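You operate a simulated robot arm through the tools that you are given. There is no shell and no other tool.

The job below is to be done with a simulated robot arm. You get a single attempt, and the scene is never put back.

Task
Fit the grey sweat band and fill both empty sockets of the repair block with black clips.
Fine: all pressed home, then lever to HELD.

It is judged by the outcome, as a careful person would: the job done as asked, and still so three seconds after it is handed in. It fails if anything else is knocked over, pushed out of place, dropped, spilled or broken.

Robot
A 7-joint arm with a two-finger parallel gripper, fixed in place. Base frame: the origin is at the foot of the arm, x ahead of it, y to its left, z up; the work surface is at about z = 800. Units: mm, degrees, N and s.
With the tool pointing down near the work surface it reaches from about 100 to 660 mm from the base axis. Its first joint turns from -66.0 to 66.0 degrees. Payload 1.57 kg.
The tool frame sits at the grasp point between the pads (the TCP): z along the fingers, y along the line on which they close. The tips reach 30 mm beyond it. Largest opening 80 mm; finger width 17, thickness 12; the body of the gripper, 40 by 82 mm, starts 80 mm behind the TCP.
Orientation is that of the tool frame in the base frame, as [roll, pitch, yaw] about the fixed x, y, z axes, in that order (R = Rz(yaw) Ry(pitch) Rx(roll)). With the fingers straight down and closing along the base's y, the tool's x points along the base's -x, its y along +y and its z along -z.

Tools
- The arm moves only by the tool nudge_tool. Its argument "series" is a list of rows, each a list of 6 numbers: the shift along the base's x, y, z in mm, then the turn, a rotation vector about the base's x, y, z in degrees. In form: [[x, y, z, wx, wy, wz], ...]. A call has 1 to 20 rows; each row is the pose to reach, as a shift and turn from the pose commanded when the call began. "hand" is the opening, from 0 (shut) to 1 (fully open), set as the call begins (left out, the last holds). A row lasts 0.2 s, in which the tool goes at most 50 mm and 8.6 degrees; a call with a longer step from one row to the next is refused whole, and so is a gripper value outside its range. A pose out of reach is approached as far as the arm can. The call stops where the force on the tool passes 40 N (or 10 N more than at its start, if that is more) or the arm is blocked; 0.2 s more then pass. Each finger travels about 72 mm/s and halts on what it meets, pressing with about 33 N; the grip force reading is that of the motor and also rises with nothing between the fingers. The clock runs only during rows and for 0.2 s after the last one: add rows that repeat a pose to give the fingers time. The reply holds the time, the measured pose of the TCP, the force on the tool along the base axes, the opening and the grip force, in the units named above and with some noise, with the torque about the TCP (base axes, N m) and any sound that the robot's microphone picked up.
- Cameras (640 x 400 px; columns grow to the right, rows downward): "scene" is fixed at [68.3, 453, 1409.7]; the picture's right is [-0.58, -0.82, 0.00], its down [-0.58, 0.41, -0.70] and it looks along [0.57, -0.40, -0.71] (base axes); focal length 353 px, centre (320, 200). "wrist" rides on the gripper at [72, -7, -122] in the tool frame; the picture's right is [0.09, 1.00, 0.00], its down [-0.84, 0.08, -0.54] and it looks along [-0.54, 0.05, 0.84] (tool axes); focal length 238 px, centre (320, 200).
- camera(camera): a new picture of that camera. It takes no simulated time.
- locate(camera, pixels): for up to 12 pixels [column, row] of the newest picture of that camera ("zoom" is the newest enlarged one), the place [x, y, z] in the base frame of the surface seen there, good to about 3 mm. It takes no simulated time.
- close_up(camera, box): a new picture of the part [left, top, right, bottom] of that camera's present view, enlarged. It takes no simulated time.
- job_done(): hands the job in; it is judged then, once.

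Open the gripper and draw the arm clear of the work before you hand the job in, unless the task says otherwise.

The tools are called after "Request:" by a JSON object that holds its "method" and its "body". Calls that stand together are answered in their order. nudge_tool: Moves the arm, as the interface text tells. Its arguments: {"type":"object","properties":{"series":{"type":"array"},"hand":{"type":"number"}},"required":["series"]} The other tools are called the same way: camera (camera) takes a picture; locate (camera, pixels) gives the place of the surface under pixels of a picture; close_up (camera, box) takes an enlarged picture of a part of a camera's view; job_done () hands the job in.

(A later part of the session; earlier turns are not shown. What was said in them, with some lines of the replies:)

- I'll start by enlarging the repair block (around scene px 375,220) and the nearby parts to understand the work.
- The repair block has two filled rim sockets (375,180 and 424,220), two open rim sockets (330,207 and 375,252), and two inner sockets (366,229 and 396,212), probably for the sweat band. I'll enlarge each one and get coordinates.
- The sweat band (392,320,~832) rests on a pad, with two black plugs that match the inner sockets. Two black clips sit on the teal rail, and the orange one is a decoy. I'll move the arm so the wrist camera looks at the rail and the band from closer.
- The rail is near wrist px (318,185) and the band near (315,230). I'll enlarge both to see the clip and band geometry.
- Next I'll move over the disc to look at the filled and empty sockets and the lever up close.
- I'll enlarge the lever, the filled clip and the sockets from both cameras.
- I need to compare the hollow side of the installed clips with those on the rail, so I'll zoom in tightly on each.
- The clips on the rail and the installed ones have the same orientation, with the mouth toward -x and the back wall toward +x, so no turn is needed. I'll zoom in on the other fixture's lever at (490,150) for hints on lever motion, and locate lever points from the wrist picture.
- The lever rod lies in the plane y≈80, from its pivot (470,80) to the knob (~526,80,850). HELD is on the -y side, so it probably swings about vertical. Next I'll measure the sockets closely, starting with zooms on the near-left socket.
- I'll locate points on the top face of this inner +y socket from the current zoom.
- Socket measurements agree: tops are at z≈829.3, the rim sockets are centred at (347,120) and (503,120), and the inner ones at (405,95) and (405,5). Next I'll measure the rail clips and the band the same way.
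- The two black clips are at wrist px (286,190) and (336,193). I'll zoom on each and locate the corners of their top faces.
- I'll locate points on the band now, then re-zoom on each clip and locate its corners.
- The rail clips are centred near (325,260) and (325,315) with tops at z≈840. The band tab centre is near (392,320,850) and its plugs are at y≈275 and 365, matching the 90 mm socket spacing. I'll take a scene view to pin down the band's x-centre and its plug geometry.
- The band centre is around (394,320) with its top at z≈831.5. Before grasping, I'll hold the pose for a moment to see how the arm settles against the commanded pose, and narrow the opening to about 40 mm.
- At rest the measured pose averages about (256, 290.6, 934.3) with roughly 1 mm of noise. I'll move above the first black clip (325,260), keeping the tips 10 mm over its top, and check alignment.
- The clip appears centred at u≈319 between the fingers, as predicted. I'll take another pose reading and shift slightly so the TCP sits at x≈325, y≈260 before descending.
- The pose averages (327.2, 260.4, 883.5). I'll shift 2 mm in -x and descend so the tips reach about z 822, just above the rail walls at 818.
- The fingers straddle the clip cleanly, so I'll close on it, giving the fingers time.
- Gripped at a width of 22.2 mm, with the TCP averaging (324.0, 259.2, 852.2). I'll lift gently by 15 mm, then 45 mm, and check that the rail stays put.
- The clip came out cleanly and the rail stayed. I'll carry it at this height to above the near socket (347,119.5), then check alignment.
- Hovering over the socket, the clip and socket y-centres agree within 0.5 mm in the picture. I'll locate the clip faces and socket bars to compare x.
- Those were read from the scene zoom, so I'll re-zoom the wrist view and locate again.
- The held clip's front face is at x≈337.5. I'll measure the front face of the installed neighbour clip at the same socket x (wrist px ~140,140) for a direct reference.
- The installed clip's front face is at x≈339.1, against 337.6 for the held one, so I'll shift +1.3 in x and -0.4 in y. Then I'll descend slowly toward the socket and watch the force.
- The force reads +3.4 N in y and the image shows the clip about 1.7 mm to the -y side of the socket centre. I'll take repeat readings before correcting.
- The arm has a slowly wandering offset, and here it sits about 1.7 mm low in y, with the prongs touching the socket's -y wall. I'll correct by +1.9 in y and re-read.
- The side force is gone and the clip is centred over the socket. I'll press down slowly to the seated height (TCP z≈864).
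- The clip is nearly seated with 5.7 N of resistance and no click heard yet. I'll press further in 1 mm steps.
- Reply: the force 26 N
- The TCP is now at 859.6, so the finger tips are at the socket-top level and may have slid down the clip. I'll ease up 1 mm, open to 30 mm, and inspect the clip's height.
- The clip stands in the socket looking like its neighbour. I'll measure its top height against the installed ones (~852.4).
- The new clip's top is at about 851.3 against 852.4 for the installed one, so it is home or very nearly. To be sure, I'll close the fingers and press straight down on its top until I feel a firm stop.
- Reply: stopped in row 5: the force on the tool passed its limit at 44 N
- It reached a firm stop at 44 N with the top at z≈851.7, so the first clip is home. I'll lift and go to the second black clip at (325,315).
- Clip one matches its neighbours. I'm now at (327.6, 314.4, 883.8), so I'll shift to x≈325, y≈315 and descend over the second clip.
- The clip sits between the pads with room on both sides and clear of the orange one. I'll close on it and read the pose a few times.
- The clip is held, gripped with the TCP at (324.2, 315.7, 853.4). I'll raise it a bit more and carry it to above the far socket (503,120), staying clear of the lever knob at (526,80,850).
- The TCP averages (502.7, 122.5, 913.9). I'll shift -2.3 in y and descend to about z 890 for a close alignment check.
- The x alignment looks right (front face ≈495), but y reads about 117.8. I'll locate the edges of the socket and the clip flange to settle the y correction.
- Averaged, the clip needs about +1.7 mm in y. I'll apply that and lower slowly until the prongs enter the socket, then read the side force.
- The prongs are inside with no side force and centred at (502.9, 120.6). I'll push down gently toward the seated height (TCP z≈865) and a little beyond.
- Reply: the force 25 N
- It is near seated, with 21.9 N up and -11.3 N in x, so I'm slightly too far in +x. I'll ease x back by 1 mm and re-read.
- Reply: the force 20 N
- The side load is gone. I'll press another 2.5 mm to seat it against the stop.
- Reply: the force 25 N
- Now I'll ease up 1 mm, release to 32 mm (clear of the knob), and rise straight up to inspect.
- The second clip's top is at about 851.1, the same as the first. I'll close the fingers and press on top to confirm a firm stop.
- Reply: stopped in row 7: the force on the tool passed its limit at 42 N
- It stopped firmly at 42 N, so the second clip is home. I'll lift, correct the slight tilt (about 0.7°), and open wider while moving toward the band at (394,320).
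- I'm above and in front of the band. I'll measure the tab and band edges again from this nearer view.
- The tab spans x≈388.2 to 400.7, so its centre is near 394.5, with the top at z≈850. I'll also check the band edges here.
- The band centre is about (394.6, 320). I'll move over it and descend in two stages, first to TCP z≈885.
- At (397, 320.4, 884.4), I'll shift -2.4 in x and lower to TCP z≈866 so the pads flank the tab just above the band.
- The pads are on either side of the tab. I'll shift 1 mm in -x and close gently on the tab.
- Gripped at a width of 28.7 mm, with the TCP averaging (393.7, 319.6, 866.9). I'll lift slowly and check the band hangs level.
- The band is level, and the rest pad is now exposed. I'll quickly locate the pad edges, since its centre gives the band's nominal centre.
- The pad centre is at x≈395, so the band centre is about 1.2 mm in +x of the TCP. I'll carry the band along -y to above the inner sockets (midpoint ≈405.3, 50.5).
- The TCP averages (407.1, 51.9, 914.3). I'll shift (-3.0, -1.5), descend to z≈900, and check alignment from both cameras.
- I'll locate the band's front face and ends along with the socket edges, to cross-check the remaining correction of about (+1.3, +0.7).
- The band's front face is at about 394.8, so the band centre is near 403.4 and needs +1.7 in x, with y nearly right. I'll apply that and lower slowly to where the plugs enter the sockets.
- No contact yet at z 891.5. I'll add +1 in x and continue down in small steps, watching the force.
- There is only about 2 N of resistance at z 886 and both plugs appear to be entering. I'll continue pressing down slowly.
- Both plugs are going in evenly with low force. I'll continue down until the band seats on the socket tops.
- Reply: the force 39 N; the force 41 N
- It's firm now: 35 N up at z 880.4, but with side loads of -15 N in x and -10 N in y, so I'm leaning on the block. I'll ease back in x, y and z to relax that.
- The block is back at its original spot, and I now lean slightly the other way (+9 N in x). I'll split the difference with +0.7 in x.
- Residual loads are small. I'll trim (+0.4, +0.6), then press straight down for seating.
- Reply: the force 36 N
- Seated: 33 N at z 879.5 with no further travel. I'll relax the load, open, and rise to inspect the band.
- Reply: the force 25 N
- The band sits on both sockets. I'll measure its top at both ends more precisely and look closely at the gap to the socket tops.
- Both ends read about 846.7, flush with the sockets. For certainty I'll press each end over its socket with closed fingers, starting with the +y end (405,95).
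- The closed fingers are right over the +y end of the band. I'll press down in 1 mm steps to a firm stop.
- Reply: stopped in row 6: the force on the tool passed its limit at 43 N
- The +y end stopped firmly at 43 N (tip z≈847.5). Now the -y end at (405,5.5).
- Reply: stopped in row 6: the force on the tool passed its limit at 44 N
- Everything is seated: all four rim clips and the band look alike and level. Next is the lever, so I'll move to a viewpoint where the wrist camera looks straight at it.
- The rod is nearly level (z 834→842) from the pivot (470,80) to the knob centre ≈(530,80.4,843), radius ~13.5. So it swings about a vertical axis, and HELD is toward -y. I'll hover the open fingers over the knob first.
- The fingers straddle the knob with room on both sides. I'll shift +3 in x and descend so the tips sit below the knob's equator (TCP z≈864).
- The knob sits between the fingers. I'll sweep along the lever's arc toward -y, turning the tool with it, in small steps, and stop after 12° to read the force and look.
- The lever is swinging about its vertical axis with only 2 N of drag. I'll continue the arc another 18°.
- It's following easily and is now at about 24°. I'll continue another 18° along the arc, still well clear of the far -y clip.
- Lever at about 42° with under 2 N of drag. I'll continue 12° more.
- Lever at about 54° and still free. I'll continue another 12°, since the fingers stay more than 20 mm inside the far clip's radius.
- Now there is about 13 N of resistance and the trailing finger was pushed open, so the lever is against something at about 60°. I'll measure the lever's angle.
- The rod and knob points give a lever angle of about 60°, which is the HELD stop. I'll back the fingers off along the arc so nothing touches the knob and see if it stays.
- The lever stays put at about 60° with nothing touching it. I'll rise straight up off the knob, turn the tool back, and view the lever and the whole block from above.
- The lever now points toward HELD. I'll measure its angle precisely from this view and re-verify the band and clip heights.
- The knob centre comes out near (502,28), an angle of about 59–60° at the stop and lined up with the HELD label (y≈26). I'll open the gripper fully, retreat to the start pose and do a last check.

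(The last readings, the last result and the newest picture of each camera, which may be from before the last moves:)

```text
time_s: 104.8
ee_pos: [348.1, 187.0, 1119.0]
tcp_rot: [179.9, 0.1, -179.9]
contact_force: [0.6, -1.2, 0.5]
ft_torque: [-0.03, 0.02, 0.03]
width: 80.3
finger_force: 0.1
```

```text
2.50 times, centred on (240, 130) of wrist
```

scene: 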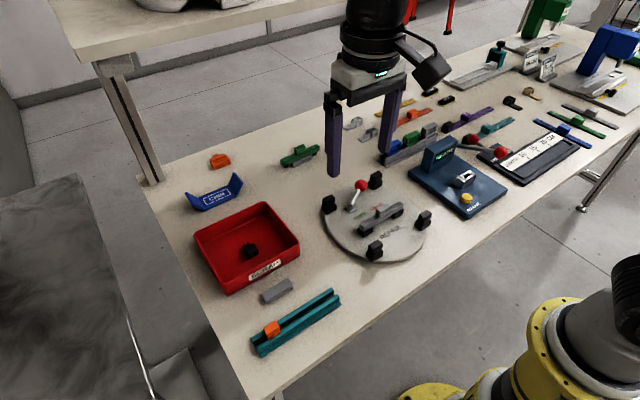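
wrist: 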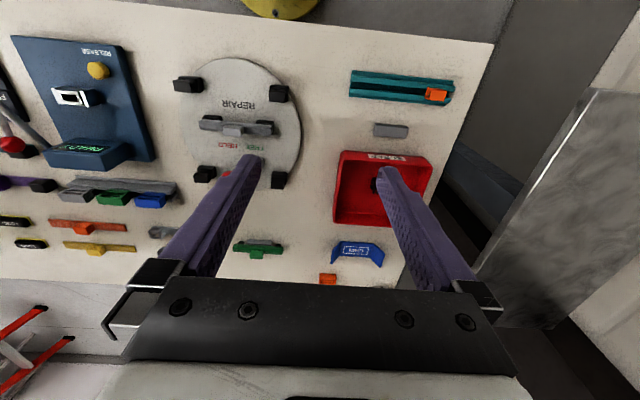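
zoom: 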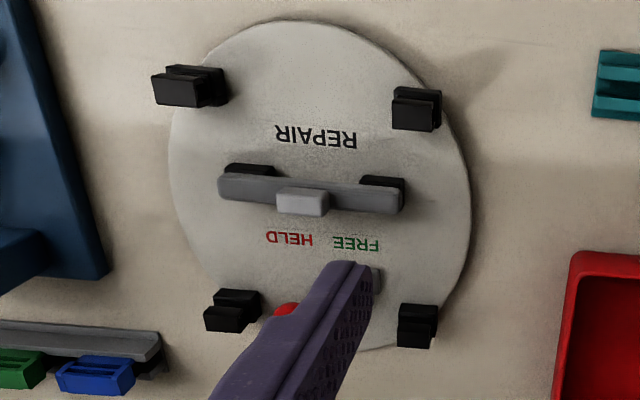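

The arm is clear with the gripper open. Both black clips and the grey band are seated, the lever rests at HELD, and everything else is where it started, so I'm handing the job in.

Request:
{"method": "job_done", "body": {}}

```text
The job is handed in.
```

I fitted the grey sweat band, put black clips in both empty sockets of the repair block, and moved the lever to HELD. The job is handed in; I haven't seen the verdict.

- **Clips:** I pressed each one from above to about 42–44 N and it didn't move further. Their tops are within about 1 mm of the clips that were already there.
- **Sweat band:** Both ends sit flush on their sockets. I pressed each end separately to about 43–44 N.
- **Lever:** It swung about 60° and stopped firmly, in line with the HELD label. It stayed there after I let go. I heard no click from the lever or the clips, so I judged all of them by force and position.

The block shifted by about half a millimetre while I pressed the band in and again as the lever reached its stop, then settled back. In the final pictures the orange clip and the rest of the bench were where they started. The arm is back at its start position with the gripper open.
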